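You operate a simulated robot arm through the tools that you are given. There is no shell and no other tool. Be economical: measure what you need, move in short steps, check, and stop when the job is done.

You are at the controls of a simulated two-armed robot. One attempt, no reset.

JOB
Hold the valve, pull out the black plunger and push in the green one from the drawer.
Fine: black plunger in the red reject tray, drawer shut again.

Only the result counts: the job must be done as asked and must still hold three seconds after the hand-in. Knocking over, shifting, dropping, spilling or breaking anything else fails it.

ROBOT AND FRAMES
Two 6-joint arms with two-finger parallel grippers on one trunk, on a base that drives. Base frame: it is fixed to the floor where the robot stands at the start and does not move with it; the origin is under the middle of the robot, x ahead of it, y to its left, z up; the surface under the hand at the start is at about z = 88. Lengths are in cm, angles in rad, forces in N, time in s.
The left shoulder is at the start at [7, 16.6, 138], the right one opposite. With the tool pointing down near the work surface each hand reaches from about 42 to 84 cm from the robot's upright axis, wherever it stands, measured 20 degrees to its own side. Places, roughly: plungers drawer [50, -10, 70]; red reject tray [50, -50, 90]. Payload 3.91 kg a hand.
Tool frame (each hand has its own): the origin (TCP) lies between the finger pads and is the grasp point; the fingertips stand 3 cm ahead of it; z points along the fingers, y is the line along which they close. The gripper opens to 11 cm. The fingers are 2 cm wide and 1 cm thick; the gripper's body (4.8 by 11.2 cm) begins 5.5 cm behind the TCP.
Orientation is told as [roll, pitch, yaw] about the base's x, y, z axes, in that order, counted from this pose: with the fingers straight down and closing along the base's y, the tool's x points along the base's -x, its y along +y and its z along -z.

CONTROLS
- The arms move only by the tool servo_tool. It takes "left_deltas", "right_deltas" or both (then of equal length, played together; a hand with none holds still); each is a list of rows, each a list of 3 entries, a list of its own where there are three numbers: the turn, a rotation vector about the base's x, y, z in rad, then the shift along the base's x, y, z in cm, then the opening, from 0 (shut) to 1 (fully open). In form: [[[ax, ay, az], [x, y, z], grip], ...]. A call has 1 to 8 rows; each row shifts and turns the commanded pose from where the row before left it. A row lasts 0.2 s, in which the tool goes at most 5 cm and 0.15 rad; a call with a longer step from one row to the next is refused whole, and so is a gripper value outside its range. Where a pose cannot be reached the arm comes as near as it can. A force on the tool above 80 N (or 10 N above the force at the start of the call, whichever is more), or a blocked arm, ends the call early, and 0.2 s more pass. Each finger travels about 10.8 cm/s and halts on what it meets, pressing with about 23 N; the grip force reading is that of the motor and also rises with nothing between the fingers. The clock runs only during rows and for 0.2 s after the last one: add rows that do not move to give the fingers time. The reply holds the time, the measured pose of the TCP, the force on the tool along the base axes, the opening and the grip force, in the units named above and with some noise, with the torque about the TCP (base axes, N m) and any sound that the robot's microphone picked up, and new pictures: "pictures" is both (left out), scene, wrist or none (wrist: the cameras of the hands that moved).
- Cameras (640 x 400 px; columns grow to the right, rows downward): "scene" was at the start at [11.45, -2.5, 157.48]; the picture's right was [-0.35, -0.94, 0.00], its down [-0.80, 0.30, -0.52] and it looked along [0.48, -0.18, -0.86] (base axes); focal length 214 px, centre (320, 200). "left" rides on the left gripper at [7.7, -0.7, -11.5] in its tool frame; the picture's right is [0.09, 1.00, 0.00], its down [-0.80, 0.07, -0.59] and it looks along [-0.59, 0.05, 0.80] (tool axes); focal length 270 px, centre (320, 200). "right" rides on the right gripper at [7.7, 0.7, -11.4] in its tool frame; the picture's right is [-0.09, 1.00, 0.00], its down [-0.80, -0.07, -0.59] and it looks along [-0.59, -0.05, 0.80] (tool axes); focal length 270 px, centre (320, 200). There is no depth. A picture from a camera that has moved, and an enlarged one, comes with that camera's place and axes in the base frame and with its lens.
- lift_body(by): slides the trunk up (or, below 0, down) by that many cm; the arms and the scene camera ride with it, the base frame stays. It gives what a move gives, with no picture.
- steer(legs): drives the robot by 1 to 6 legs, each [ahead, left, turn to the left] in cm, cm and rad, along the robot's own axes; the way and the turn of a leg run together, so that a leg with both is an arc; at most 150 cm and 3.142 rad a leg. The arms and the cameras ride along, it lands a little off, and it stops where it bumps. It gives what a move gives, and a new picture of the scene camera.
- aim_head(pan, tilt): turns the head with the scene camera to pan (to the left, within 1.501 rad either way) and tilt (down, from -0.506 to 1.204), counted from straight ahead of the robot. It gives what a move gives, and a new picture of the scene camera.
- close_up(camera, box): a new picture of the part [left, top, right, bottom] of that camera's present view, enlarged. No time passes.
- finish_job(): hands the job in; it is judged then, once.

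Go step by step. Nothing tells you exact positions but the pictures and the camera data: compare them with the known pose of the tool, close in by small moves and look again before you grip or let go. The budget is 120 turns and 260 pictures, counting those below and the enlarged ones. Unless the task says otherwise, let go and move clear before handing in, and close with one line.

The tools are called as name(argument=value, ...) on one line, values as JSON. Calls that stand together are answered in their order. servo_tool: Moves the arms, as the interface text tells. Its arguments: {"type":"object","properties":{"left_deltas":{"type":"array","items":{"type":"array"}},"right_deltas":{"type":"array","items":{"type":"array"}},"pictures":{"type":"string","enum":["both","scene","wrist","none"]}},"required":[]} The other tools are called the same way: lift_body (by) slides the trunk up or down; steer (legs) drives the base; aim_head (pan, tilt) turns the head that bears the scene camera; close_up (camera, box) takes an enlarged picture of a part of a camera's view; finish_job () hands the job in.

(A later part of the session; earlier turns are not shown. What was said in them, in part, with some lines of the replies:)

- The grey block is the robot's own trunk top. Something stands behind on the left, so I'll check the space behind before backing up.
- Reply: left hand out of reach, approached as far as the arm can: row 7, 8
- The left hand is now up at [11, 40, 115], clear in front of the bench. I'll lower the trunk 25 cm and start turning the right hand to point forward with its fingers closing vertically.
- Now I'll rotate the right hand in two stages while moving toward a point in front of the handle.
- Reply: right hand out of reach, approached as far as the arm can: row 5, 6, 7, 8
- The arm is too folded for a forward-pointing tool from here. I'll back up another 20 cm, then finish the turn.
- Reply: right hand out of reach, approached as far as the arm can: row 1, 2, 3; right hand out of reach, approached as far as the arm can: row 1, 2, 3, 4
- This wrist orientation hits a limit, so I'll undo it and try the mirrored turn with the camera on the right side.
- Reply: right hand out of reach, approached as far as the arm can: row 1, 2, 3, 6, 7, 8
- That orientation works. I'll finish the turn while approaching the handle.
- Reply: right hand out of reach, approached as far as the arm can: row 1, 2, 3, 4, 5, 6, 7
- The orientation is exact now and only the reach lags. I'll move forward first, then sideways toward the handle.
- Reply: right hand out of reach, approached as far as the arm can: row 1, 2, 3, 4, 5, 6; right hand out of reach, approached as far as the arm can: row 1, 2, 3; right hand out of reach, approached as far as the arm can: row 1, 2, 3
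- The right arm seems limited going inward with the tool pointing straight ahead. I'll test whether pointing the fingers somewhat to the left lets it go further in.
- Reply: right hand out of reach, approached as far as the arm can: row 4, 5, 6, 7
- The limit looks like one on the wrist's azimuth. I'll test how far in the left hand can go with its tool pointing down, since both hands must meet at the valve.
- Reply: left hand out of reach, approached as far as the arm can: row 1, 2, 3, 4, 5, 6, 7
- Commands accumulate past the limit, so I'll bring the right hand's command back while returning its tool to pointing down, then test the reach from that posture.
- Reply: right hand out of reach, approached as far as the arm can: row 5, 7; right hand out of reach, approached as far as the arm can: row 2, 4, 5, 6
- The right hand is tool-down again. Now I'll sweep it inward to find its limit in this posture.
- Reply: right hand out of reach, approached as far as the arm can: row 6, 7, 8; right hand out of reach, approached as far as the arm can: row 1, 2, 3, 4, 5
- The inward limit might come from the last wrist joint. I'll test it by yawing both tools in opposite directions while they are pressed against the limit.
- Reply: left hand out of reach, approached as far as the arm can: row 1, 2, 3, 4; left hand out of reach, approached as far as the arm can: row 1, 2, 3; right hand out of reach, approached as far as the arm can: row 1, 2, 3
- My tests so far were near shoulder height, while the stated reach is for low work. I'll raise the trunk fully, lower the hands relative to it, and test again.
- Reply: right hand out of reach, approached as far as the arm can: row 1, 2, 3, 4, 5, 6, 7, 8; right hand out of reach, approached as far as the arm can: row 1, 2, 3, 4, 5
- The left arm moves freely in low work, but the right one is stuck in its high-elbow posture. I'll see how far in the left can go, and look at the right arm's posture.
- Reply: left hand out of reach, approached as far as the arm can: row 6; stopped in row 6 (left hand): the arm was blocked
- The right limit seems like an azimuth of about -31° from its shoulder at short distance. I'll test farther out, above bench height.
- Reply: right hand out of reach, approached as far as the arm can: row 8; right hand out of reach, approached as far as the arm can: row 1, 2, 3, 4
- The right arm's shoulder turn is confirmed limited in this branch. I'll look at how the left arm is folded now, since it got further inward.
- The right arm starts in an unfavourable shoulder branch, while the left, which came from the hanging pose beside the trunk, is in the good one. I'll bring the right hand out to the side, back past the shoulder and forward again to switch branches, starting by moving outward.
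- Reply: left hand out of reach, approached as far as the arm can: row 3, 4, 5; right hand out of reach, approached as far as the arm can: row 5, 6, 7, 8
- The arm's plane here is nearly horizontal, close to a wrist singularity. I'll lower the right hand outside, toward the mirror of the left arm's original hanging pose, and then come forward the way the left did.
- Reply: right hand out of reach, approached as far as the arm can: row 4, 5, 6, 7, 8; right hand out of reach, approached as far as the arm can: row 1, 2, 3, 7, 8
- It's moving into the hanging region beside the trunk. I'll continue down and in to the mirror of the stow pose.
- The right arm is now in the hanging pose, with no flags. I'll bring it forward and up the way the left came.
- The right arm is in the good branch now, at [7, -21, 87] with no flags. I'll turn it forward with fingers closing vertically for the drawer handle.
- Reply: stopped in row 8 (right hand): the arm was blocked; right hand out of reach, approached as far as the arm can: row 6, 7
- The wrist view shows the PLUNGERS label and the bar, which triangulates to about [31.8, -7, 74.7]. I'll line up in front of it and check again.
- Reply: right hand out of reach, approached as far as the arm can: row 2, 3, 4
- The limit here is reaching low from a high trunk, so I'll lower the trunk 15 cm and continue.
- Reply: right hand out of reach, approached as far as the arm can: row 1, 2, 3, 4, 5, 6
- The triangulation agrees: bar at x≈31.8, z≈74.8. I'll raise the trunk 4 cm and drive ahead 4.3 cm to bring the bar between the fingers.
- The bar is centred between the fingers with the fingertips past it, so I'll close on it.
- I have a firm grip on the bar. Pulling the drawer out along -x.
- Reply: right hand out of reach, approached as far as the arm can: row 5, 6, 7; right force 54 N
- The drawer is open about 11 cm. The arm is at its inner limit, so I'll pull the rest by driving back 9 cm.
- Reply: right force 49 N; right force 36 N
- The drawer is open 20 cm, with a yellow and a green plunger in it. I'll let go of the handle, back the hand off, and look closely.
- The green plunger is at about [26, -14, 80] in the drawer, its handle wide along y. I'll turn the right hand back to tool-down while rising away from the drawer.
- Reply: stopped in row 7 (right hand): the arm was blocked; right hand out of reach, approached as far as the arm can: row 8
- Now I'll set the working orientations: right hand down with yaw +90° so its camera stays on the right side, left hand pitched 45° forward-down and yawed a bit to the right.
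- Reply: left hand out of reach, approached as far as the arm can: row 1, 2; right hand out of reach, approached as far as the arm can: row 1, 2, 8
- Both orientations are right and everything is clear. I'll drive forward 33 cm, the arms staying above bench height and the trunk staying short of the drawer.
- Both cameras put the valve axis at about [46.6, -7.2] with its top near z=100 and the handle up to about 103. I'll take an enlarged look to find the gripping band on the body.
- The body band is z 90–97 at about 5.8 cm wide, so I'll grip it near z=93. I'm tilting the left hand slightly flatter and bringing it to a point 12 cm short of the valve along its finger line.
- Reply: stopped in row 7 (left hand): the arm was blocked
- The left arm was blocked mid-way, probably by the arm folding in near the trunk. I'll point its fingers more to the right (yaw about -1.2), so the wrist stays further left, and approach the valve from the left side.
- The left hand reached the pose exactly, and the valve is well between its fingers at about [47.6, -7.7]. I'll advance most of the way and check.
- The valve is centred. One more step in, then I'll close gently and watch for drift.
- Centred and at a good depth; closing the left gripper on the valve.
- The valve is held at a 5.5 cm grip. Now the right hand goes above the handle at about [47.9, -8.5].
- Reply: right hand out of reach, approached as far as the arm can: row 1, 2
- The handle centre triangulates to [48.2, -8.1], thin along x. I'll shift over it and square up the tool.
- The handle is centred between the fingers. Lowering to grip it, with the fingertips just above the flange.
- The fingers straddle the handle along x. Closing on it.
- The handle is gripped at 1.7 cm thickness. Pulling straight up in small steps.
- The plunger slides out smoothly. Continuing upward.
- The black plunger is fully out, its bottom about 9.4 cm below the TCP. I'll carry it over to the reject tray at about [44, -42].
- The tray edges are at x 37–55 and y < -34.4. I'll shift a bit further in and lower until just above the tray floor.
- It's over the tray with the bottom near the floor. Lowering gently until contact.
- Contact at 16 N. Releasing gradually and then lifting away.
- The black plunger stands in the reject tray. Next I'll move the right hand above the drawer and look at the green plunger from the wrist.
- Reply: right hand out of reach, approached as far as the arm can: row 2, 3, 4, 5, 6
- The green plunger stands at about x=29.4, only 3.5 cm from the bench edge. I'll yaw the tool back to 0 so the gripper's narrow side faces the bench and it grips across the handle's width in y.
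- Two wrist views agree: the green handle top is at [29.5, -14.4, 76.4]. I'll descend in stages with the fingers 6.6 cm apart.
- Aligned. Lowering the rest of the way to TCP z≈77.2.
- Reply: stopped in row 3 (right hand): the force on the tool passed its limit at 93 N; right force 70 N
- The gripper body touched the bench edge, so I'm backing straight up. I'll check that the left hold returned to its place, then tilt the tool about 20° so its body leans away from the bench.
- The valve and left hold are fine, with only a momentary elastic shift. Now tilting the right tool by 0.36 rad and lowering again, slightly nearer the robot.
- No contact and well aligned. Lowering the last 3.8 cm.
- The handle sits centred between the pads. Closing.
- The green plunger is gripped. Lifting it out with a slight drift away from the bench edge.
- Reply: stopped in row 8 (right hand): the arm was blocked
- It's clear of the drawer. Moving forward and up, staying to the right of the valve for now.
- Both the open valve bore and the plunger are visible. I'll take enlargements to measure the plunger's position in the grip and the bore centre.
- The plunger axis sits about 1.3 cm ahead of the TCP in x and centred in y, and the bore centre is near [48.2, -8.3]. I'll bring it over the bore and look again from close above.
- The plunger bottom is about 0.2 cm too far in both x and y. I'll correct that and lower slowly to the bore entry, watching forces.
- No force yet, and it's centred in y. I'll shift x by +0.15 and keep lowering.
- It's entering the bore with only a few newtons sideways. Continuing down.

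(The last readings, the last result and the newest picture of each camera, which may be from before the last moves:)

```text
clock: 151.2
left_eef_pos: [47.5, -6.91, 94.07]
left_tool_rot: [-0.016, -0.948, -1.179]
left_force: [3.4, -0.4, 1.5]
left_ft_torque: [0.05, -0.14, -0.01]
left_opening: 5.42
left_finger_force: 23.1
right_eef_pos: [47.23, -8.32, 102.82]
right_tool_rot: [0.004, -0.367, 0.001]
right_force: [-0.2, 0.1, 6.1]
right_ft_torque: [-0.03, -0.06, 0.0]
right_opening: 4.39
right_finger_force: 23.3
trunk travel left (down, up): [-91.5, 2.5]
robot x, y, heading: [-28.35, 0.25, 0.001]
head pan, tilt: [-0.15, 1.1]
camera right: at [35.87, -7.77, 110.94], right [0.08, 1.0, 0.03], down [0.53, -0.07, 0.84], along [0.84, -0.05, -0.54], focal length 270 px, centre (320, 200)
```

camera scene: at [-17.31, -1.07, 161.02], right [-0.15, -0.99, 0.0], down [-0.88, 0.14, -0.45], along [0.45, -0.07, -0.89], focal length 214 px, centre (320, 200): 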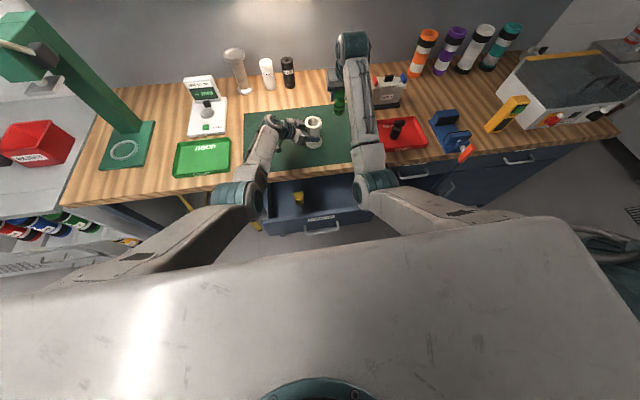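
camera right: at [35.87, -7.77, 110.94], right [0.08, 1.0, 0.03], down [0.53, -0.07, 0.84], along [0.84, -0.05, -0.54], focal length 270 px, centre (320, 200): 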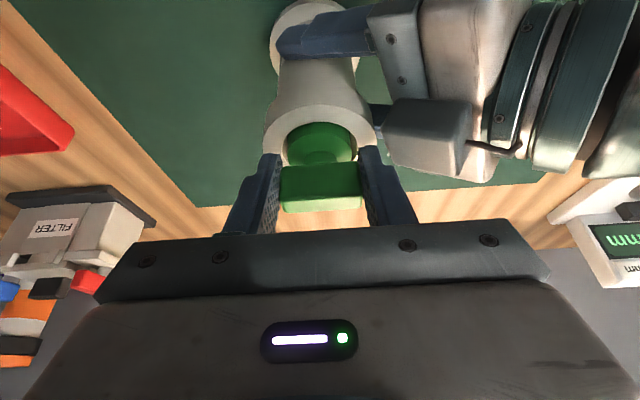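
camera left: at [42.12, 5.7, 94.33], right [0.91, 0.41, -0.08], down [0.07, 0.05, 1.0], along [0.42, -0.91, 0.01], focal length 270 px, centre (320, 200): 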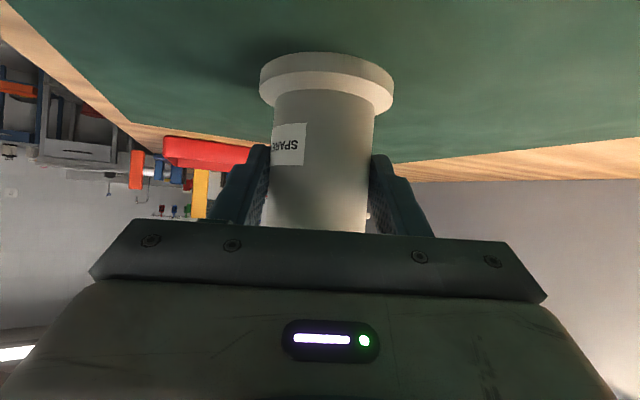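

Seating: 6 N now. I'll push a little further until it firms up.

servo_tool(right_deltas=[[[0, 0, 0], [0, 0, -0.25], 0.2], [[0, 0, 0], [0, 0, -0.25], 0.2], [[0, 0, 0], [0, 0, 0], 0.2]], pictures="wrist")

close_up(camera="right", box=[220, 80, 420, 230])

```text
clock: 152.0
left_eef_pos: [47.41, -6.73, 93.89]
left_tool_rot: [-0.015, -0.948, -1.18]
left_force: [20.1, -2.3, -14.2]
left_ft_torque: [-0.08, 0.0, 0.02]
left_opening: 5.42
left_finger_force: 22.8
right_eef_pos: [47.28, -8.26, 102.88]
right_tool_rot: [0.003, -0.372, -0.003]
right_force: [-10.7, -1.8, 34.8]
right_ft_torque: [-0.34, 0.48, 0.22]
right_opening: 4.38
right_finger_force: 22.5
trunk travel left (down, up): [-91.5, 2.5]
robot x, y, heading: [-28.48, 0.09, -0.006]
head pan, tilt: [-0.15, 1.1]
camera right: at [35.82, -7.74, 110.74], right [0.08, 1.0, 0.04], down [0.53, -0.07, 0.84], along [0.84, -0.05, -0.53], focal length 270 px, centre (320, 200)
```

right: 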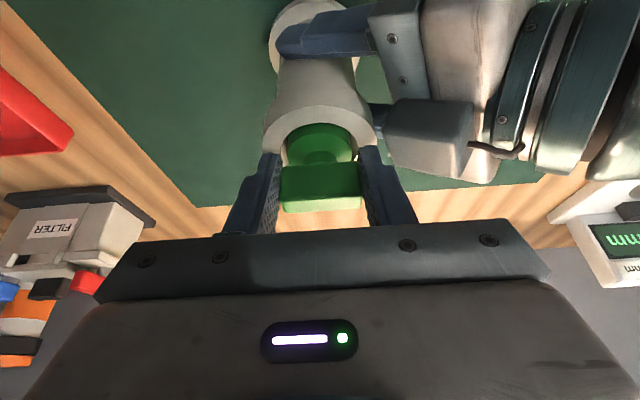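

```text
2.67 times, centred on (320, 155) of right
camera zoom: at [35.82, -7.74, 110.74], right [0.08, 1.0, 0.04], down [0.53, -0.07, 0.84], along [0.84, -0.05, -0.53], focal length 721 px, centre (320, 320)
```

zoom: 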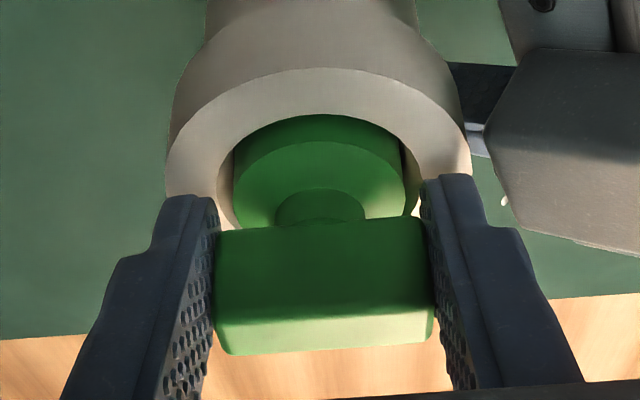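

Firm stop at 35 N, though possibly the tilted fingertips are resting on the flange. I'll release, lift, and compare the seating with the black plunger's original depth.

servo_tool(right_deltas=[[[0, 0, 0], [0, 0, 0.3], 0.25], [[0, 0, 0], [0, 0, 0], 0.5], [[0, 0, 0], [0, 0, 0], 0.6], [[0, 0, 0], [-0.7, 0, 2], 0.6], [[0, 0, 0], [-0.7, 0, 2], 0.6], [[0, 0, 0], [-0.5, 0, 2], 0.6], [[0, 0, 0], [0, 0, 0], 0.6]], pictures="both")

close_up(camera="right", box=[240, 60, 400, 220])

close_up(camera="scene", box=[280, 90, 350, 160])

```text
clock: 153.6
left_eef_pos: [47.5, -7.1, 93.92]
left_tool_rot: [-0.019, -0.951, -1.179]
left_force: [0.0, -0.5, 2.1]
left_ft_torque: [0.03, -0.24, -0.02]
left_opening: 5.44
left_finger_force: 23.4
right_eef_pos: [45.34, -8.42, 108.72]
right_tool_rot: [0.004, -0.364, 0.001]
right_force: [-0.4, -0.6, 0.1]
right_ft_torque: [0.03, 0.0, 0.02]
right_opening: 6.6
right_finger_force: 0.0
trunk travel left (down, up): [-91.5, 2.5]
robot x, y, heading: [-28.98, -0.14, -0.007]
head pan, tilt: [-0.15, 1.1]
camera scene: at [-17.29, -1.09, 161.02], right [-0.15, -0.99, 0.0], down [-0.88, 0.14, -0.45], along [0.45, -0.07, -0.89], focal length 214 px, centre (320, 200)
camera right: at [33.93, -7.75, 116.79], right [0.08, 1.0, 0.03], down [0.54, -0.07, 0.84], along [0.84, -0.05, -0.54], focal length 270 px, centre (320, 200)
```

scene: 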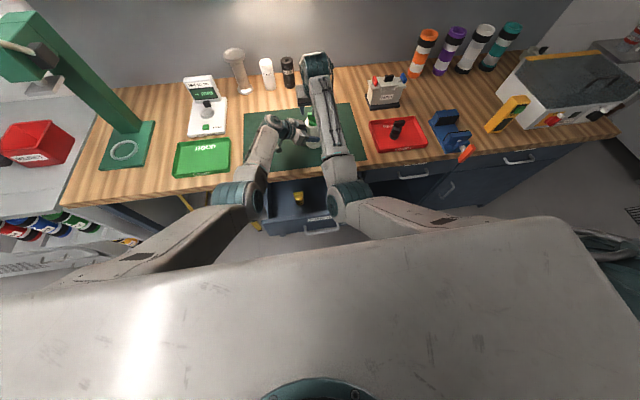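
right: 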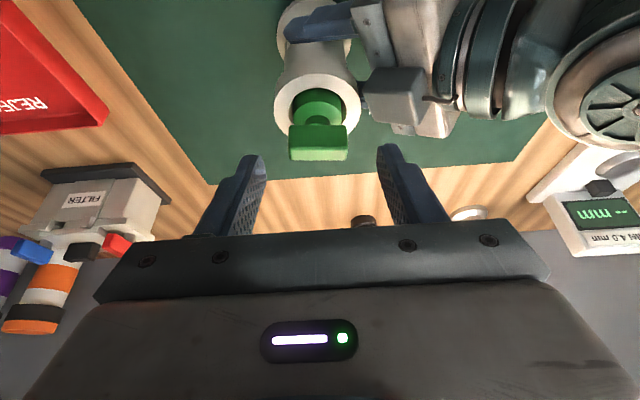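

```text
2.50 times, centred on (320, 140) of right
camera zoom: at [33.93, -7.75, 116.79], right [0.08, 1.0, 0.03], down [0.54, -0.07, 0.84], along [0.84, -0.05, -0.54], focal length 676 px, centre (320, 350)
```

zoom: 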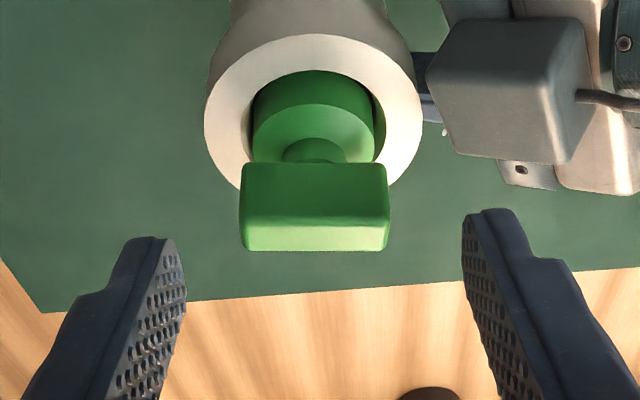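

```text
5.71 times, centred on (315, 125) of scene
camera zoom: at [-17.29, -1.09, 161.02], right [-0.15, -0.99, 0.0], down [-0.88, 0.14, -0.45], along [0.45, -0.07, -0.89], focal length 1226 px, centre (349, 629)
```

zoom: 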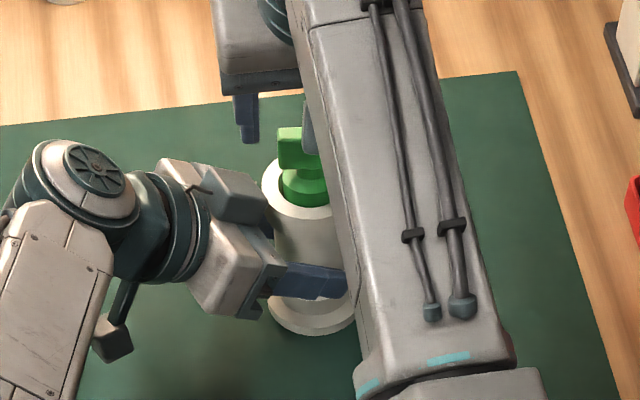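

The green disc still stands roughly 0.8 cm proud of the flange, so the fingertips stopped it. I'll square the tool, close the fingers and press down on the handle top.

servo_tool(right_deltas=[[[0, 0, 0], [0, 0, 2], 0.4], [[0, 0.125, 0], [1, 0, 0.5], 0.2], [[0, 0.125, 0], [1, 0, 0], 0.0], [[0, 0.115, 0], [0.9, 0, 0], 0.0], [[0, 0, 0], [0, 0, 0], 0.0], [[0, 0, 0], [0, 0, 0], 0.0]], pictures="wrist")

close_up(camera="right", box=[240, 60, 400, 220])

```text
clock: 155.0
left_eef_pos: [47.6, -6.92, 93.98]
left_tool_rot: [-0.017, -0.948, -1.178]
left_force: [-1.2, -1.4, 3.0]
left_ft_torque: [0.01, -0.22, -0.01]
left_opening: 5.42
left_finger_force: 23.1
right_eef_pos: [48.21, -8.3, 111.24]
right_tool_rot: [0.004, -0.001, -0.002]
right_force: [0.0, -0.4, -0.9]
right_ft_torque: [-0.01, 0.0, 0.01]
right_opening: 0.03
right_finger_force: 23.0
trunk travel left (down, up): [-91.5, 2.5]
robot x, y, heading: [-28.66, -0.2, -0.004]
head pan, tilt: [-0.15, 1.1]
camera right: at [40.42, -7.79, 122.79], right [0.09, 1.0, 0.0], down [0.8, -0.07, 0.59], along [0.59, -0.05, -0.8], focal length 270 px, centre (320, 200)
```

right: 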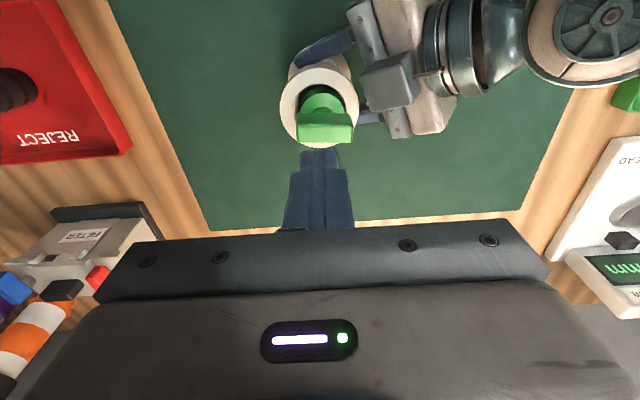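

```text
2.50 times, centred on (320, 140) of right
camera zoom: at [40.42, -7.79, 122.79], right [0.09, 1.0, 0.0], down [0.8, -0.07, 0.59], along [0.59, -0.05, -0.8], focal length 676 px, centre (320, 350)
```

zoom: 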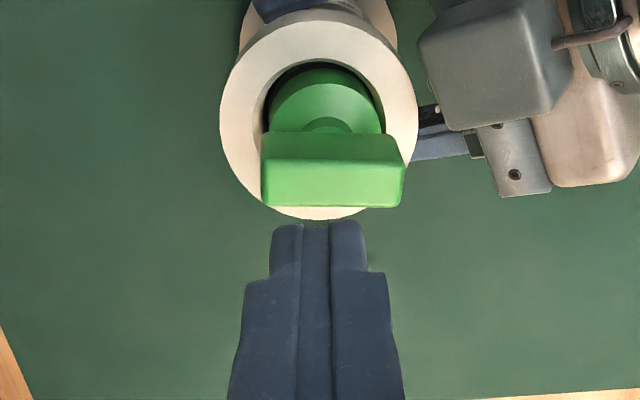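

Closed fingertips are over the handle. Shifting 0.2 cm in y and pressing down slowly.

servo_tool(right_deltas=[[[0, 0, 0], [0.1, 0.2, -1.5], 0.0], [[0, 0, 0], [0, 0, -1.5], 0.0], [[0, 0, 0], [0, 0, -0.4], 0.0], [[0, 0, 0], [0, 0, -0.4], 0.0], [[0, 0, 0], [0, 0, -0.3], 0.0], [[0, 0, 0], [0, 0, -0.3], 0.0], [[0, 0, 0], [0, 0, 0], 0.0]], pictures="wrist")

```text
clock: 156.6
left_eef_pos: [47.5, -6.88, 93.92]
left_tool_rot: [-0.017, -0.95, -1.179]
left_force: [-0.6, -0.9, 3.9]
left_ft_torque: [0.05, -0.32, 0.0]
left_opening: 5.41
left_finger_force: 22.6
right_eef_pos: [48.27, -8.21, 106.85]
right_tool_rot: [0.002, -0.002, 0.0]
right_force: [-0.5, 0.3, 0.0]
right_ft_torque: [0.04, 0.01, 0.01]
right_opening: 0.0
right_finger_force: 23.1
trunk travel left (down, up): [-91.5, 2.5]
robot x, y, heading: [-28.73, -0.11, -0.007]
head pan, tilt: [-0.15, 1.1]
camera right: at [40.53, -7.58, 118.38], right [0.09, 1.0, 0.0], down [0.8, -0.07, 0.6], along [0.59, -0.05, -0.8], focal length 270 px, centre (320, 200)
```

right: 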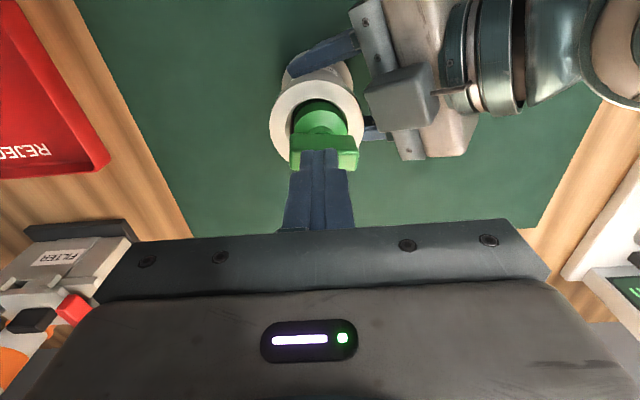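

servo_tool(right_deltas=[[[0, 0, 0], [0, 0.1, -0.3], 0.0], [[0, 0, 0], [0, 0, -0.3], 0.0], [[0, 0, 0], [0, 0, -0.3], 0.0], [[0, 0, 0], [0, 0, -0.3], 0.0], [[0, 0, 0], [0, 0, 0], 0.0]], pictures="wrist")

```text
clock: 157.8
left_eef_pos: [47.33, -6.83, 93.89]
left_tool_rot: [-0.012, -0.948, -1.178]
left_force: [21.2, 1.2, -18.5]
left_ft_torque: [0.13, -0.06, 0.05]
left_opening: 5.4
left_finger_force: 22.7
right_eef_pos: [48.35, -8.23, 106.11]
right_tool_rot: [0.003, -0.008, -0.003]
right_force: [-9.0, -5.9, 45.9]
right_ft_torque: [-0.37, 0.46, -0.03]
right_opening: 0.02
right_finger_force: 23.3
trunk travel left (down, up): [-91.5, 2.5]
robot x, y, heading: [-28.55, -0.21, -0.003]
head pan, tilt: [-0.15, 1.1]
camera right: at [40.47, -7.63, 117.64], right [0.09, 1.0, 0.0], down [0.8, -0.07, 0.6], along [0.6, -0.05, -0.8], focal length 270 px, centre (320, 200)
```

right: 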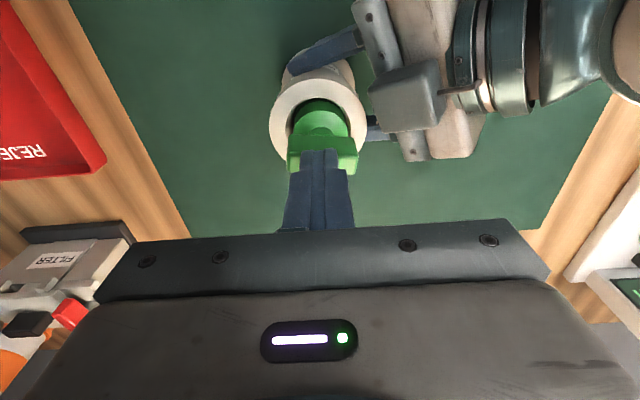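

46 N with the handle top at about 103.1, which is close to where the black one was. I'll press slightly more to see if it still moves.

servo_tool(right_deltas=[[[0, 0, 0], [0, 0, -0.25], 0.0], [[0, 0, 0], [0, 0, -0.15], 0.0], [[0, 0, 0], [0, 0, 0], 0.0]], pictures="wrist")

close_up(camera="right", box=[250, 40, 390, 190])

```text
clock: 158.6
left_eef_pos: [47.11, -6.66, 94.48]
left_tool_rot: [-0.006, -0.951, -1.186]
left_force: [20.8, 7.9, -2.6]
left_ft_torque: [0.19, -0.13, 0.23]
left_opening: 5.55
left_finger_force: 11.2
right_eef_pos: [48.19, -8.0, 106.13]
right_tool_rot: [0.002, -0.015, -0.001]
right_force: [-9.4, -7.7, 50.8]
right_ft_torque: [-0.48, 0.53, 0.0]
right_opening: 0.01
right_finger_force: 22.7
trunk travel left (down, up): [-91.5, 2.5]
robot x, y, heading: [-28.78, 0.16, -0.001]
head pan, tilt: [-0.15, 1.1]
camera right: at [40.21, -7.46, 117.58], right [0.09, 1.0, 0.0], down [0.79, -0.07, 0.61], along [0.6, -0.05, -0.8], focal length 270 px, centre (320, 200)
```

right: 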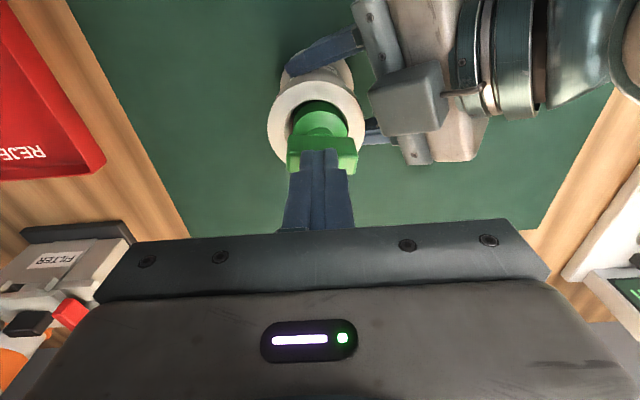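

```text
2.67 times, centred on (320, 115) of right
camera zoom: at [40.21, -7.46, 117.58], right [0.09, 1.0, 0.0], down [0.79, -0.07, 0.61], along [0.6, -0.05, -0.8], focal length 721 px, centre (320, 427)
```

zoom: 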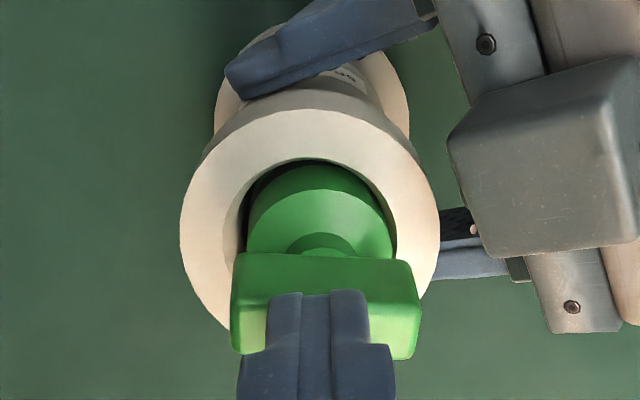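

The height no longer changes while force rises, so it's on a hard stop. I'll lift away and take the exact same scene enlargement I had of the black plunger for comparison.

servo_tool(right_deltas=[[[0, 0, 0], [0, 0, 1.5], 0.0], [[0, 0, 0], [0, 0, 2], 0.0], [[0, 0, 0], [0, -4, 1], 0.1], [[0, 0, 0], [0, -4, 0], 0.2], [[0, 0, 0], [0, -4, 0], 0.4], [[0, 0, 0], [0, -4, 0], 0.4], [[0, 0, 0], [0, -4, 0], 0.4]], pictures="none")

close_up(camera="scene", box=[240, 90, 400, 190])

```text
clock: 160.2
left_eef_pos: [47.33, -7.06, 93.94]
left_tool_rot: [-0.016, -0.948, -1.178]
left_force: [-3.4, -1.7, 5.1]
left_ft_torque: [-0.46, -0.14, -0.23]
left_opening: 5.41
left_finger_force: 23.1
right_eef_pos: [48.2, -28.24, 109.57]
right_tool_rot: [0.003, -0.001, -0.001]
right_force: [-0.6, -0.2, -0.3]
right_ft_torque: [0.01, 0.01, 0.0]
right_opening: 4.37
right_finger_force: 0.1
trunk travel left (down, up): [-91.5, 2.5]
robot x, y, heading: [-28.54, -0.17, -0.004]
head pan, tilt: [-0.15, 1.1]
```

```text
4.00 times, centred on (320, 140) of scene
camera zoom: at [-17.53, -1.33, 161.03], right [-0.15, -0.99, 0.0], down [-0.88, 0.14, -0.46], along [0.45, -0.07, -0.89], focal length 858 px, centre (320, 440)
```

zoom: 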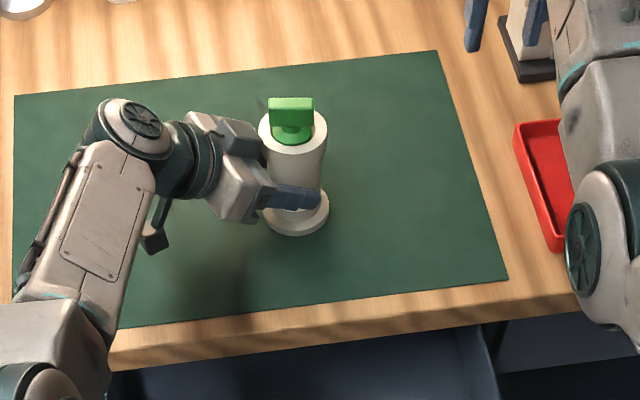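

The views are practically identical, so the green plunger is seated at the same depth as the black one was. Now releasing the valve with the left hand and backing straight out along its finger line.

servo_tool(left_deltas=[[[0, 0, 0], [0, 0, 0], 0.55], [[0, 0, 0], [0, 0, 0], 0.65], [[0, 0, 0], [0, 0, 0], 0.75], [[0, 0, 0], [-0.4, 0.95, 0.7], 0.8], [[0, 0, 0], [-0.8, 1.9, 1.4], 0.8], [[0, 0, 0], [-1.2, 3, 2.2], 0.8], [[0, 0, 0], [-1.2, 3, 2.2], 0.8], [[0, 0, 0], [-1.2, 3, 2.2], 0.8]], pictures="both")

close_up(camera="scene", box=[280, 90, 360, 160])

```text
clock: 162.0
left_eef_pos: [42.67, 4.98, 102.73]
left_tool_rot: [-0.019, -0.951, -1.179]
left_force: [-0.2, 0.8, 0.1]
left_ft_torque: [0.03, -0.01, -0.02]
left_opening: 8.8
left_finger_force: 0.0
right_eef_pos: [48.3, -27.86, 109.44]
right_tool_rot: [0.0, -0.002, -0.002]
right_force: [-0.1, 0.9, 0.3]
right_ft_torque: [0.03, 0.0, 0.04]
right_opening: 4.42
right_finger_force: 0.0
trunk travel left (down, up): [-91.5, 2.5]
robot x, y, heading: [-28.69, 0.16, 0.003]
head pan, tilt: [-0.15, 1.1]
camera scene: at [-17.35, -0.93, 161.02], right [-0.15, -0.99, 0.0], down [-0.88, 0.14, -0.45], along [0.45, -0.07, -0.89], focal length 214 px, centre (320, 200)
camera left: at [37.3, 17.6, 103.11], right [0.91, 0.41, -0.08], down [0.07, 0.05, 1.0], along [0.42, -0.91, 0.01], focal length 270 px, centre (320, 200)
```

scene: 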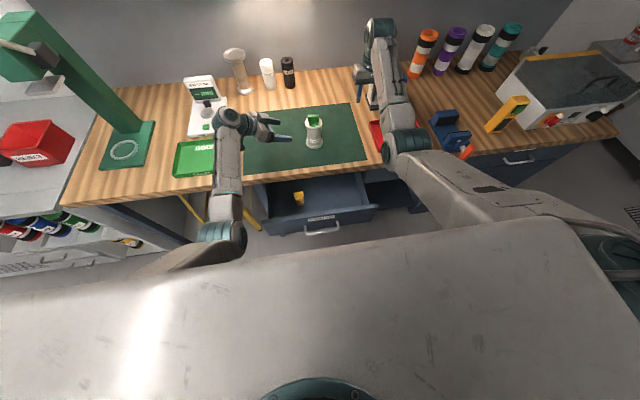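
left: 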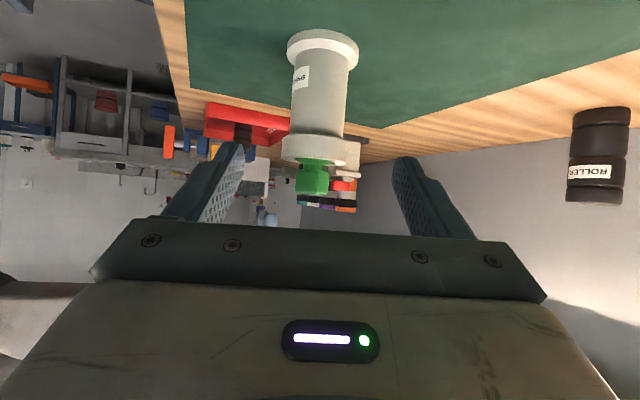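

```text
5.71 times, centred on (320, 125) of scene
camera zoom: at [-17.35, -0.93, 161.02], right [-0.15, -0.99, 0.0], down [-0.88, 0.14, -0.45], along [0.45, -0.07, -0.89], focal length 1226 px, centre (320, 629)
```

zoom: 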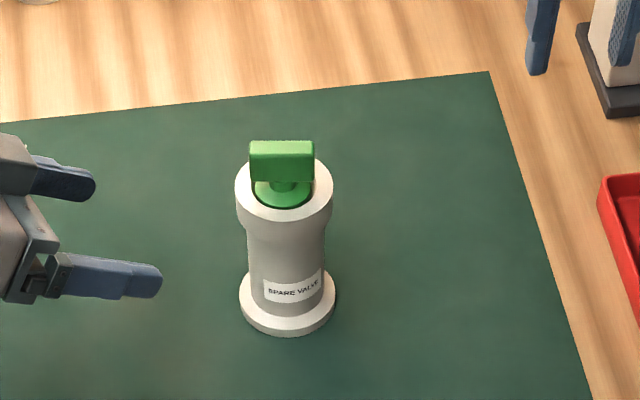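

close_up(camera="left", box=[270, 90, 370, 210])

```text
3.33 times, centred on (320, 150) of left
camera zoom: at [37.3, 17.6, 103.11], right [0.91, 0.41, -0.08], down [0.07, 0.05, 1.0], along [0.42, -0.91, 0.01], focal length 901 px, centre (320, 367)
```

zoom: 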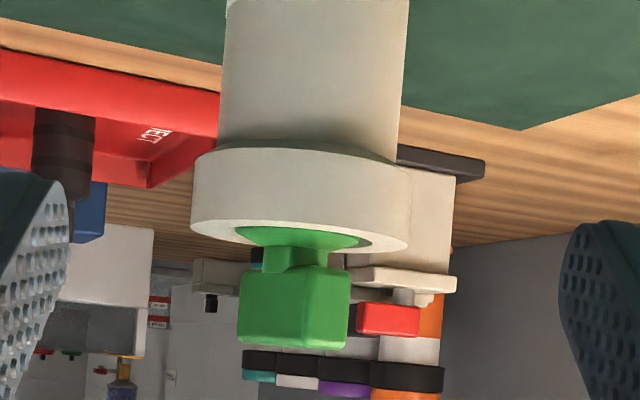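

The disc is flush with the flange, the same proportions as the black one had. Now I'll back the robot off 33 cm to close the drawer with the right hand.

steer(legs=[[-33, 0, 0]])

servo_tool(right_deltas=[[[0, 0, 0], [0, 1, -3], 0.0], [[0, 0, 0], [0, 1, -3], 0.0], [[0, 0, 0], [-0.5, 1, -3], 0.0], [[0, 0, 0], [-0.5, 1, -3], 0.0], [[0, 0, 0], [-0.5, 1, -3], 0.0], [[0, 0, 0], [-0.5, 1, -3], 0.0], [[0, 0, 0], [-0.5, 1, -3], 0.0], [[0, 0, 0], [0, 0, 0], 0.0]], pictures="scene")

```text
clock: 164.2
left_eef_pos: [9.94, 5.01, 102.55]
left_tool_rot: [-0.023, -0.947, -1.176]
left_force: [1.0, 0.4, -0.2]
left_ft_torque: [-0.02, 0.01, -0.02]
left_opening: 8.8
left_finger_force: 0.2
right_eef_pos: [15.36, -27.91, 109.25]
right_tool_rot: [0.001, 0.002, -0.003]
right_force: [-0.9, 0.5, 0.1]
right_ft_torque: [-0.01, 0.01, 0.0]
right_opening: 4.38
right_finger_force: 0.0
trunk travel left (down, up): [-91.5, 2.5]
robot x, y, heading: [-61.71, 0.15, 0.001]
head pan, tilt: [-0.15, 1.1]
camera scene: at [-50.08, -0.98, 160.98], right [-0.15, -0.99, 0.0], down [-0.88, 0.14, -0.45], along [0.45, -0.07, -0.89], focal length 214 px, centre (320, 200)
```

scene: 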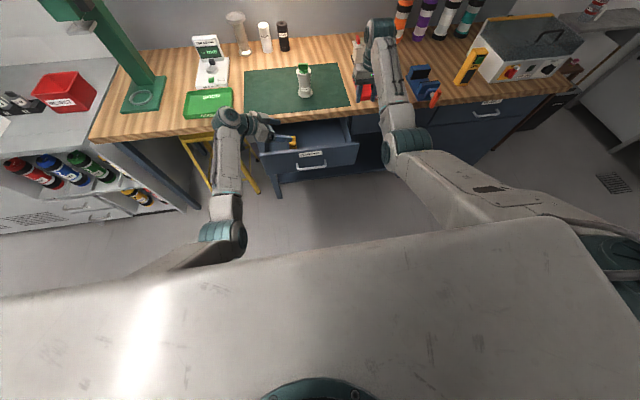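

```text
clock: 166.0
left_eef_pos: [9.77, 5.03, 102.66]
left_tool_rot: [-0.019, -0.949, -1.178]
left_force: [1.1, -0.5, -0.3]
left_ft_torque: [0.0, 0.03, 0.0]
left_opening: 8.82
left_finger_force: 0.1
right_eef_pos: [12.61, -20.94, 88.57]
right_tool_rot: [0.002, 0.001, -0.003]
right_force: [-0.1, -0.1, -0.3]
right_ft_torque: [0.01, 0.01, 0.0]
right_opening: 0.0
right_finger_force: 23.1
trunk travel left (down, up): [-91.5, 2.5]
robot x, y, heading: [-61.77, 0.24, -0.002]
head pan, tilt: [-0.15, 1.1]
camera scene: at [-50.38, -0.97, 161.01], right [-0.15, -0.99, 0.0], down [-0.88, 0.14, -0.45], along [0.45, -0.07, -0.89], focal length 214 px, centre (320, 200)
```

scene: 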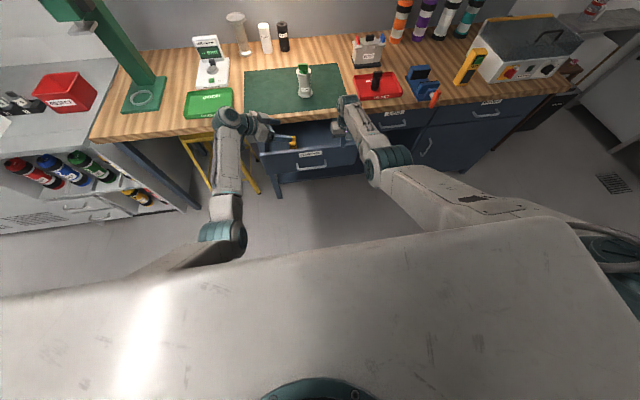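

I'm turning the right hand to point forward again in front of the drawer, and moving the left hand further aside.

servo_tool(right_deltas=[[[0, 0, 0], [-2.5, 0, 0], 0.0], [[0, 0, 0], [-2.5, 0, 0], 0.0], [[-0.0806, -0.0806, 0.0806], [-1, 0.4, 0], 0.0], [[-0.0806, -0.0806, 0.0806], [-0.5, 0.4, 0], 0.0], [[-0.0806, -0.0806, 0.0806], [0, 0.4, 0], 0.0], [[-0.0806, -0.0806, 0.0806], [0, 0.4, 0], 0.0], [[-0.0806, -0.0806, 0.0806], [0, 0.4, 0], 0.0], [[-0.0806, -0.0806, 0.0806], [0, 0.4, 0], 0.0]], left_deltas=[[[0, 0, 0], [-1, 2.5, 0], 0.8], [[0, 0, 0], [-1, 2.5, 0], 0.8], [[0, 0, 0], [-1, 2.5, 0], 0.8], [[0, 0, 0], [-1, 2.5, 0], 0.8], [[0, 0, 0], [-1, 2.5, 0], 0.8], [[0, 0, 0], [-1, 2.5, 0], 0.8], [[0, 0, 0], [0, 0, 0], 0.8], [[0, 0, 0], [0, 0, 0], 0.8]], pictures="none")

servo_tool(right_deltas=[[[-0.0806, -0.0806, 0.0806], [0, 0.4, -0.8], 0.0], [[-0.0806, -0.0806, 0.0806], [0, 0.4, -0.8], 0.0], [[-0.0806, -0.0806, 0.0806], [0, 0.4, -0.8], 0.0], [[-0.0806, -0.0806, 0.0806], [0, 0.4, -0.8], 0.0], [[-0.0806, -0.0806, 0.0806], [0, 0.4, -0.8], 0.0], [[-0.0806, -0.0806, 0.0806], [0, 0.4, -0.8], 0.0], [[-0.0806, -0.0806, 0.0806], [0, 0.4, -0.8], 0.0], [[-0.0806, -0.0806, 0.0806], [0, 0.4, -0.8], 0.0]], pictures="none")

servo_tool(right_deltas=[[[-0.0806, -0.0806, 0.0806], [0, 0, -0.8], 0.0], [[0, 0, 0], [0, 0.5, -0.8], 0.0], [[0, 0, 0], [0, 0, 0], 0.0]], pictures="both")

```text
clock: 167.8
left_eef_pos: [3.54, 19.89, 102.8]
left_tool_rot: [-0.019, -0.949, -1.179]
left_force: [0.6, 1.0, 0.2]
left_ft_torque: [0.02, 0.0, 0.02]
left_opening: 8.8
left_finger_force: 0.1
right_eef_pos: [6.15, -18.55, 88.42]
right_tool_rot: [-0.606, -0.326, 0.608]
right_force: [-0.3, 0.2, -0.4]
right_ft_torque: [-0.01, -0.03, 0.01]
right_opening: 0.0
right_finger_force: 22.9
trunk travel left (down, up): [-91.5, 2.5]
robot x, y, heading: [-61.78, 0.24, -0.01]
head pan, tilt: [-0.15, 1.1]
```

```text
clock: 169.6
left_eef_pos: [3.7, 19.77, 102.72]
left_tool_rot: [-0.02, -0.947, -1.178]
left_force: [0.4, 0.1, -0.1]
left_ft_torque: [-0.05, -0.02, 0.0]
left_opening: 8.79
left_finger_force: 0.2
right_eef_pos: [6.19, -15.39, 81.98]
right_tool_rot: [-1.483, -0.081, 1.485]
right_force: [0.0, 0.3, 0.5]
right_ft_torque: [0.0, 0.02, -0.01]
right_opening: 0.02
right_finger_force: 23.1
trunk travel left (down, up): [-91.5, 2.5]
robot x, y, heading: [-61.46, 0.34, 0.002]
head pan, tilt: [-0.15, 1.1]
```

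```text
clock: 170.4
left_eef_pos: [3.65, 19.85, 102.65]
left_tool_rot: [-0.02, -0.949, -1.179]
left_force: [-0.5, 1.6, -0.6]
left_ft_torque: [0.0, 0.0, 0.03]
left_opening: 8.77
left_finger_force: 0.1
right_eef_pos: [6.18, -14.75, 81.39]
right_tool_rot: [-1.48, -0.077, 1.48]
right_force: [0.1, 0.0, 0.0]
right_ft_torque: [0.02, -0.04, -0.03]
right_opening: 0.0
right_finger_force: 23.2
right hand out of reach, approached as far as the arm can: row 1
trunk travel left (down, up): [-91.5, 2.5]
robot x, y, heading: [-61.85, 0.1, -0.006]
head pan, tilt: [-0.15, 1.1]
camera scene: at [-50.42, -0.95, 161.02], right [-0.15, -0.99, 0.0], down [-0.88, 0.14, -0.45], along [0.45, -0.07, -0.89], focal length 214 px, centre (320, 200)
camera right: at [-6.0, -21.49, 81.17], right [-0.07, 0.17, -0.98], down [-0.51, 0.84, 0.19], along [0.86, 0.52, 0.03], focal length 270 px, centre (320, 200)
```

scene: 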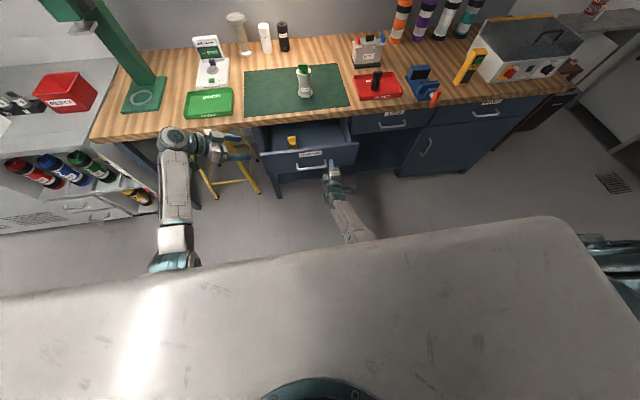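
right: 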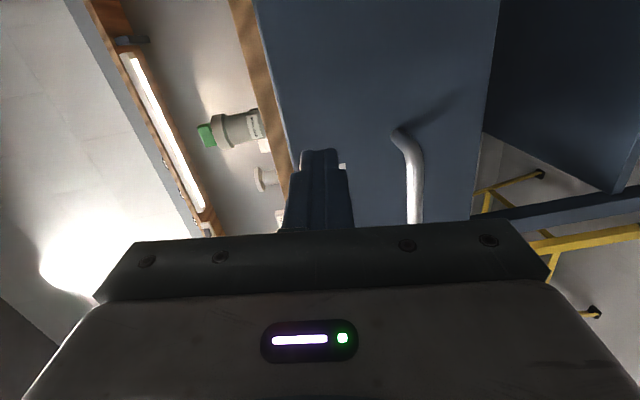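

The hand points at the drawer front just right of the handle, slightly high. I'll lower the trunk 2.4 cm and shift left toward the drawer's centre.

lift_body(by=-2.4)

servo_tool(right_deltas=[[[0, 0, 0], [1, 2, 0], 0.0], [[0, 0, 0], [1, 2, 0], 0.0], [[0, 0, 0], [0, 2, 0], 0.0], [[0, 0, 0], [0, 0, 0], 0.0]], pictures="wrist")

```text
clock: 171.1
left_eef_pos: [3.65, 19.82, 100.29]
left_tool_rot: [-0.019, -0.948, -1.178]
left_force: [-0.4, -0.9, -0.3]
left_ft_torque: [-0.01, 0.0, -0.03]
left_opening: 8.81
left_finger_force: 0.1
right_eef_pos: [6.27, -14.89, 78.92]
right_tool_rot: [-1.48, -0.076, 1.481]
right_force: [-0.2, -0.4, -1.4]
right_ft_torque: [0.03, 0.0, -0.02]
right_opening: 0.01
right_finger_force: 23.6
trunk travel left (down, up): [-89.1, 4.9]
robot x, y, heading: [-61.6, -0.06, -0.005]
head pan, tilt: [-0.15, 1.1]
```

```text
clock: 172.1
left_eef_pos: [3.77, 19.81, 100.32]
left_tool_rot: [-0.018, -0.949, -1.179]
left_force: [-0.7, 0.0, -0.1]
left_ft_torque: [0.03, 0.02, 0.01]
left_opening: 8.79
left_finger_force: 0.0
right_eef_pos: [8.23, -8.8, 78.86]
right_tool_rot: [-1.481, -0.077, 1.479]
right_force: [0.3, -0.3, 0.8]
right_ft_torque: [0.0, -0.01, -0.01]
right_opening: 0.01
right_finger_force: 23.4
trunk travel left (down, up): [-89.1, 4.9]
robot x, y, heading: [-61.84, -0.04, -0.005]
head pan, tilt: [-0.15, 1.1]
camera right: at [-4.01, -15.45, 78.82], right [-0.07, 0.17, -0.98], down [-0.51, 0.84, 0.19], along [0.86, 0.52, 0.03], focal length 270 px, centre (320, 200)
```

right: 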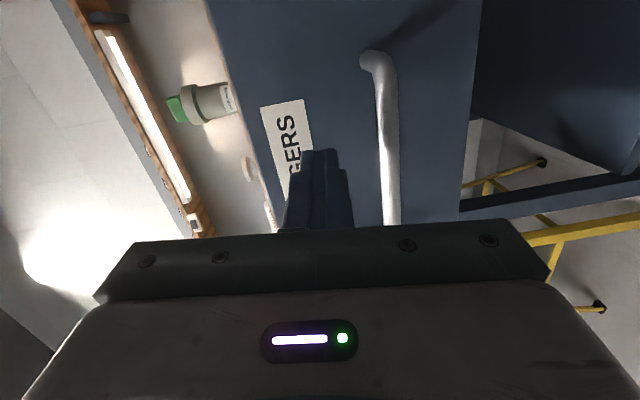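

Aimed between the bar and the panel's top. Driving forward 20 cm to push the drawer most of the way in.

steer(legs=[[20, 0, 0]])

close_up(camera="right", box=[0, 0, 640, 400])

```text
clock: 173.7
left_eef_pos: [23.75, 19.93, 100.44]
left_tool_rot: [-0.016, -0.952, -1.179]
left_force: [0.3, -0.6, 0.5]
left_ft_torque: [0.04, -0.04, -0.01]
left_opening: 8.82
left_finger_force: 0.1
right_eef_pos: [28.32, -8.82, 78.95]
right_tool_rot: [-1.482, -0.077, 1.481]
right_force: [-0.9, 0.7, 1.1]
right_ft_torque: [0.03, 0.02, -0.01]
right_opening: 0.0
right_finger_force: 23.3
trunk travel left (down, up): [-89.1, 4.9]
robot x, y, heading: [-41.56, 0.3, -0.003]
head pan, tilt: [-0.15, 1.1]
camera scene: at [-30.42, -1.02, 158.64], right [-0.15, -0.99, 0.0], down [-0.88, 0.14, -0.46], along [0.45, -0.07, -0.89], focal length 214 px, centre (320, 200)
```

scene: 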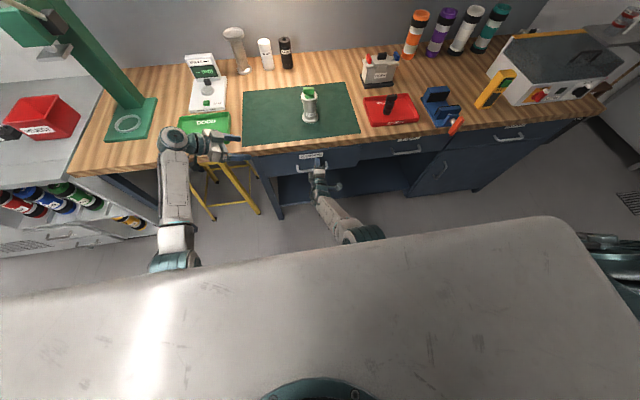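

```text
1.00 times, centred on (320, 200) of right (not enlarged: the box is as wide or as high as the picture)
camera zoom: at [16.13, -15.47, 78.92], right [-0.07, 0.17, -0.98], down [-0.51, 0.84, 0.18], along [0.86, 0.52, 0.03], focal length 270 px, centre (320, 200)
```

zoom: 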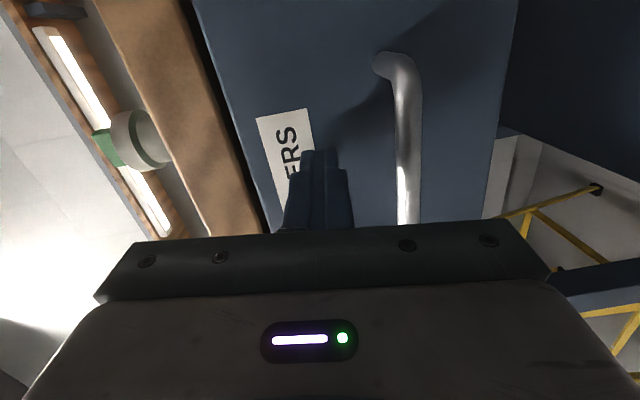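

The drawer is nearly shut, about 4.5 cm left. I'll finish with the arm in small steps so that force stops it.

servo_tool(right_deltas=[[[0, 0, 0], [1, 0, 0], 0.0], [[0, 0, 0], [1, 0, 0], 0.0], [[0, 0, 0], [1, 0, 0], 0.0], [[0, 0, 0], [0.7, 0, 0], 0.0], [[0, 0, 0], [0.5, 0, 0], 0.0], [[0, 0, 0], [0.5, 0, 0], 0.0], [[0, 0, 0], [0, 0, 0], 0.0]], pictures="both")

```text
clock: 175.3
left_eef_pos: [23.83, 19.87, 100.45]
left_tool_rot: [-0.018, -0.948, -1.177]
left_force: [1.0, -0.1, 0.2]
left_ft_torque: [0.02, 0.0, 0.01]
left_opening: 8.8
left_finger_force: 0.1
right_eef_pos: [32.36, -9.19, 79.99]
right_tool_rot: [-1.48, -0.078, 1.483]
right_force: [-1.6, 0.2, 1.8]
right_ft_torque: [0.0, -0.04, 0.03]
right_opening: 0.03
right_finger_force: 23.4
right hand out of reach, approached as far as the arm can: row 4, 6
trunk travel left (down, up): [-89.1, 4.9]
robot x, y, heading: [-41.46, 0.25, -0.004]
head pan, tilt: [-0.15, 1.1]
camera scene: at [-30.15, -1.02, 158.62], right [-0.15, -0.99, 0.0], down [-0.88, 0.14, -0.45], along [0.45, -0.07, -0.89], focal length 214 px, centre (320, 200)
camera right: at [20.22, -15.96, 79.85], right [-0.07, 0.17, -0.98], down [-0.51, 0.84, 0.19], along [0.86, 0.52, 0.03], focal length 270 px, centre (320, 200)
```

scene: 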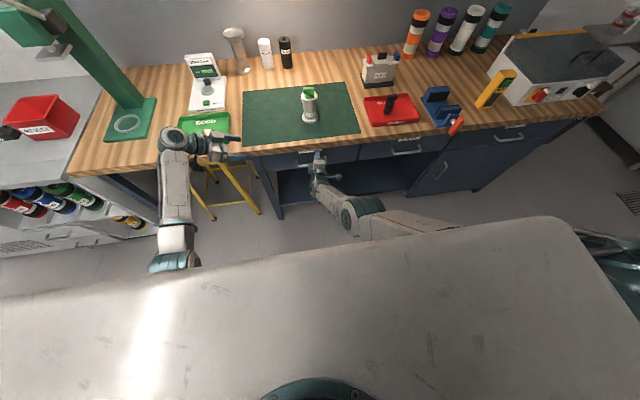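
right: 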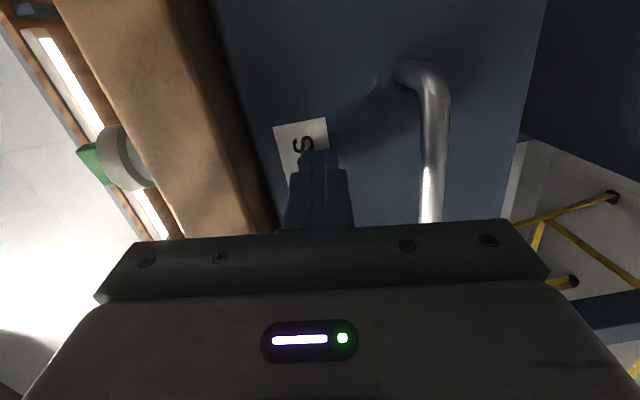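

Nearly flush and still no resistance. I'll drive ahead another 1.5 cm to seat it.

steer(legs=[[1.5, 0, 0]])

close_up(camera="scene", box=[240, 130, 480, 220])

```text
clock: 176.1
left_eef_pos: [24.25, 19.8, 101.03]
left_tool_rot: [-0.002, -0.952, -1.192]
left_force: [0.4, 0.1, 0.0]
left_ft_torque: [0.01, -0.04, -0.01]
left_opening: 8.82
left_finger_force: 0.0
right_eef_pos: [32.41, -9.24, 80.05]
right_tool_rot: [-1.476, -0.078, 1.482]
right_force: [-71.9, -4.7, 3.9]
right_ft_torque: [0.15, -0.57, 0.27]
right_opening: 0.03
right_finger_force: 22.6
trunk travel left (down, up): [-89.1, 4.9]
robot x, y, heading: [-39.97, -0.0, 0.002]
head pan, tilt: [-0.15, 1.1]
camera scene: at [-30.28, -1.08, 158.72], right [-0.15, -0.99, 0.0], down [-0.88, 0.14, -0.46], along [0.46, -0.07, -0.89], focal length 214 px, centre (320, 200)
```

scene: 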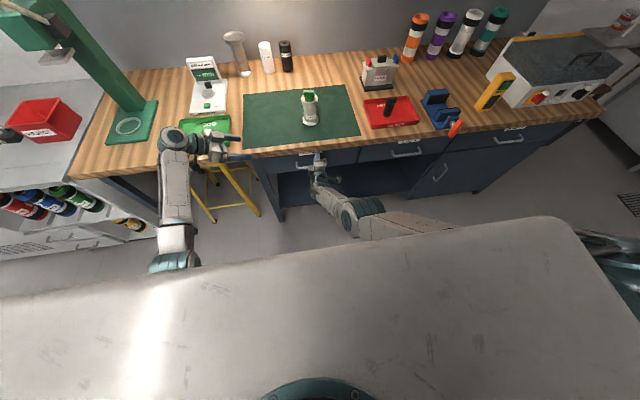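

```text
2.67 times, centred on (360, 175) of scene
camera zoom: at [-30.28, -1.08, 158.72], right [-0.15, -0.99, 0.0], down [-0.88, 0.14, -0.46], along [0.46, -0.07, -0.89], focal length 572 px, centre (213, 267)
```

zoom: 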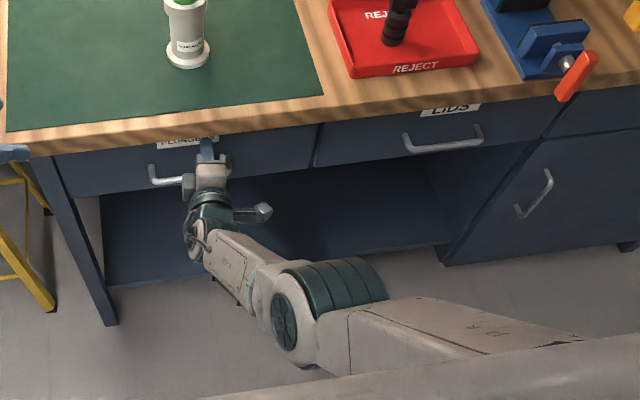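

Firm stop at 72 N: the drawer is shut and in line with its neighbour. Backing away and checking the final state.

steer(legs=[[-20, 0, 0]])

close_up(camera="scene", box=[230, 40, 470, 190])

close_up(camera="scene", box=[270, 50, 350, 110])

```text
clock: 177.7
left_eef_pos: [4.95, 20.07, 100.09]
left_tool_rot: [-0.022, -0.949, -1.169]
left_force: [1.0, -0.1, -0.2]
left_ft_torque: [0.0, 0.0, -0.02]
left_opening: 8.8
left_finger_force: 0.1
right_eef_pos: [12.87, -9.0, 79.12]
right_tool_rot: [-1.464, -0.076, 1.484]
right_force: [0.4, -0.2, 0.7]
right_ft_torque: [-0.01, -0.05, 0.03]
right_opening: 0.0
right_finger_force: 22.6
trunk travel left (down, up): [-89.1, 4.9]
robot x, y, heading: [-60.76, 0.05, 0.005]
head pan, tilt: [-0.15, 1.1]
camera scene: at [-48.8, -0.93, 158.58], right [-0.15, -0.99, 0.0], down [-0.88, 0.13, -0.45], along [0.45, -0.07, -0.89], focal length 214 px, centre (320, 200)
```

scene: 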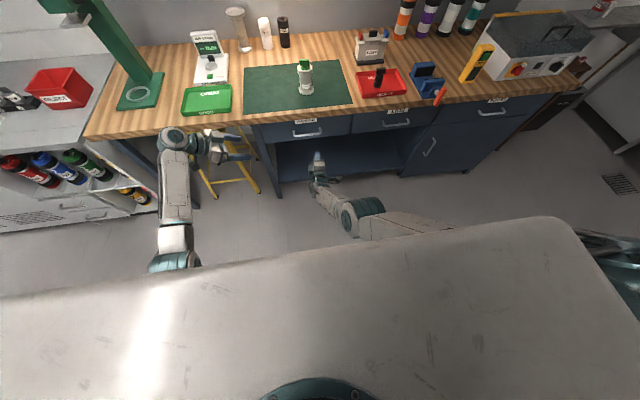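

```text
2.67 times, centred on (350, 115) of scene
camera zoom: at [-48.8, -0.93, 158.58], right [-0.15, -0.99, 0.0], down [-0.88, 0.13, -0.45], along [0.45, -0.07, -0.89], focal length 572 px, centre (240, 427)
```

zoom: 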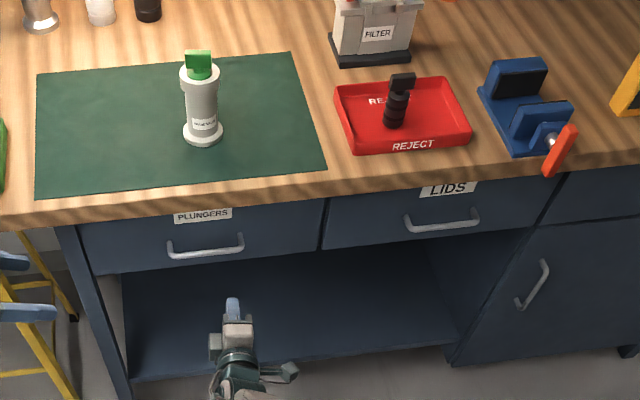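

```text
6.67 times, centred on (310, 80) of scene
camera zoom: at [-48.8, -0.93, 158.58], right [-0.15, -0.99, 0.0], down [-0.88, 0.13, -0.45], along [0.45, -0.07, -0.89], focal length 1430 px, centre (387, 1000)
```

zoom: 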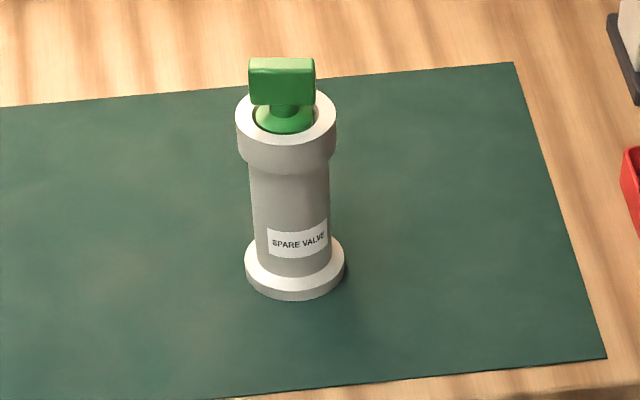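

The green plunger is seated in the upright valve, the black one stands in the red reject tray, and the drawer is flush. Both hands are clear, so I'm handing in.

finish_job()

```text
The job is handed in.
```

The job is done and handed in: the green plunger is in the valve, the black one is in the red reject tray, and the plungers drawer is shut. Along the way the right gripper bumped the bench edge hard (93 N); the valve shifted by about 1 mm at most and nothing fell.
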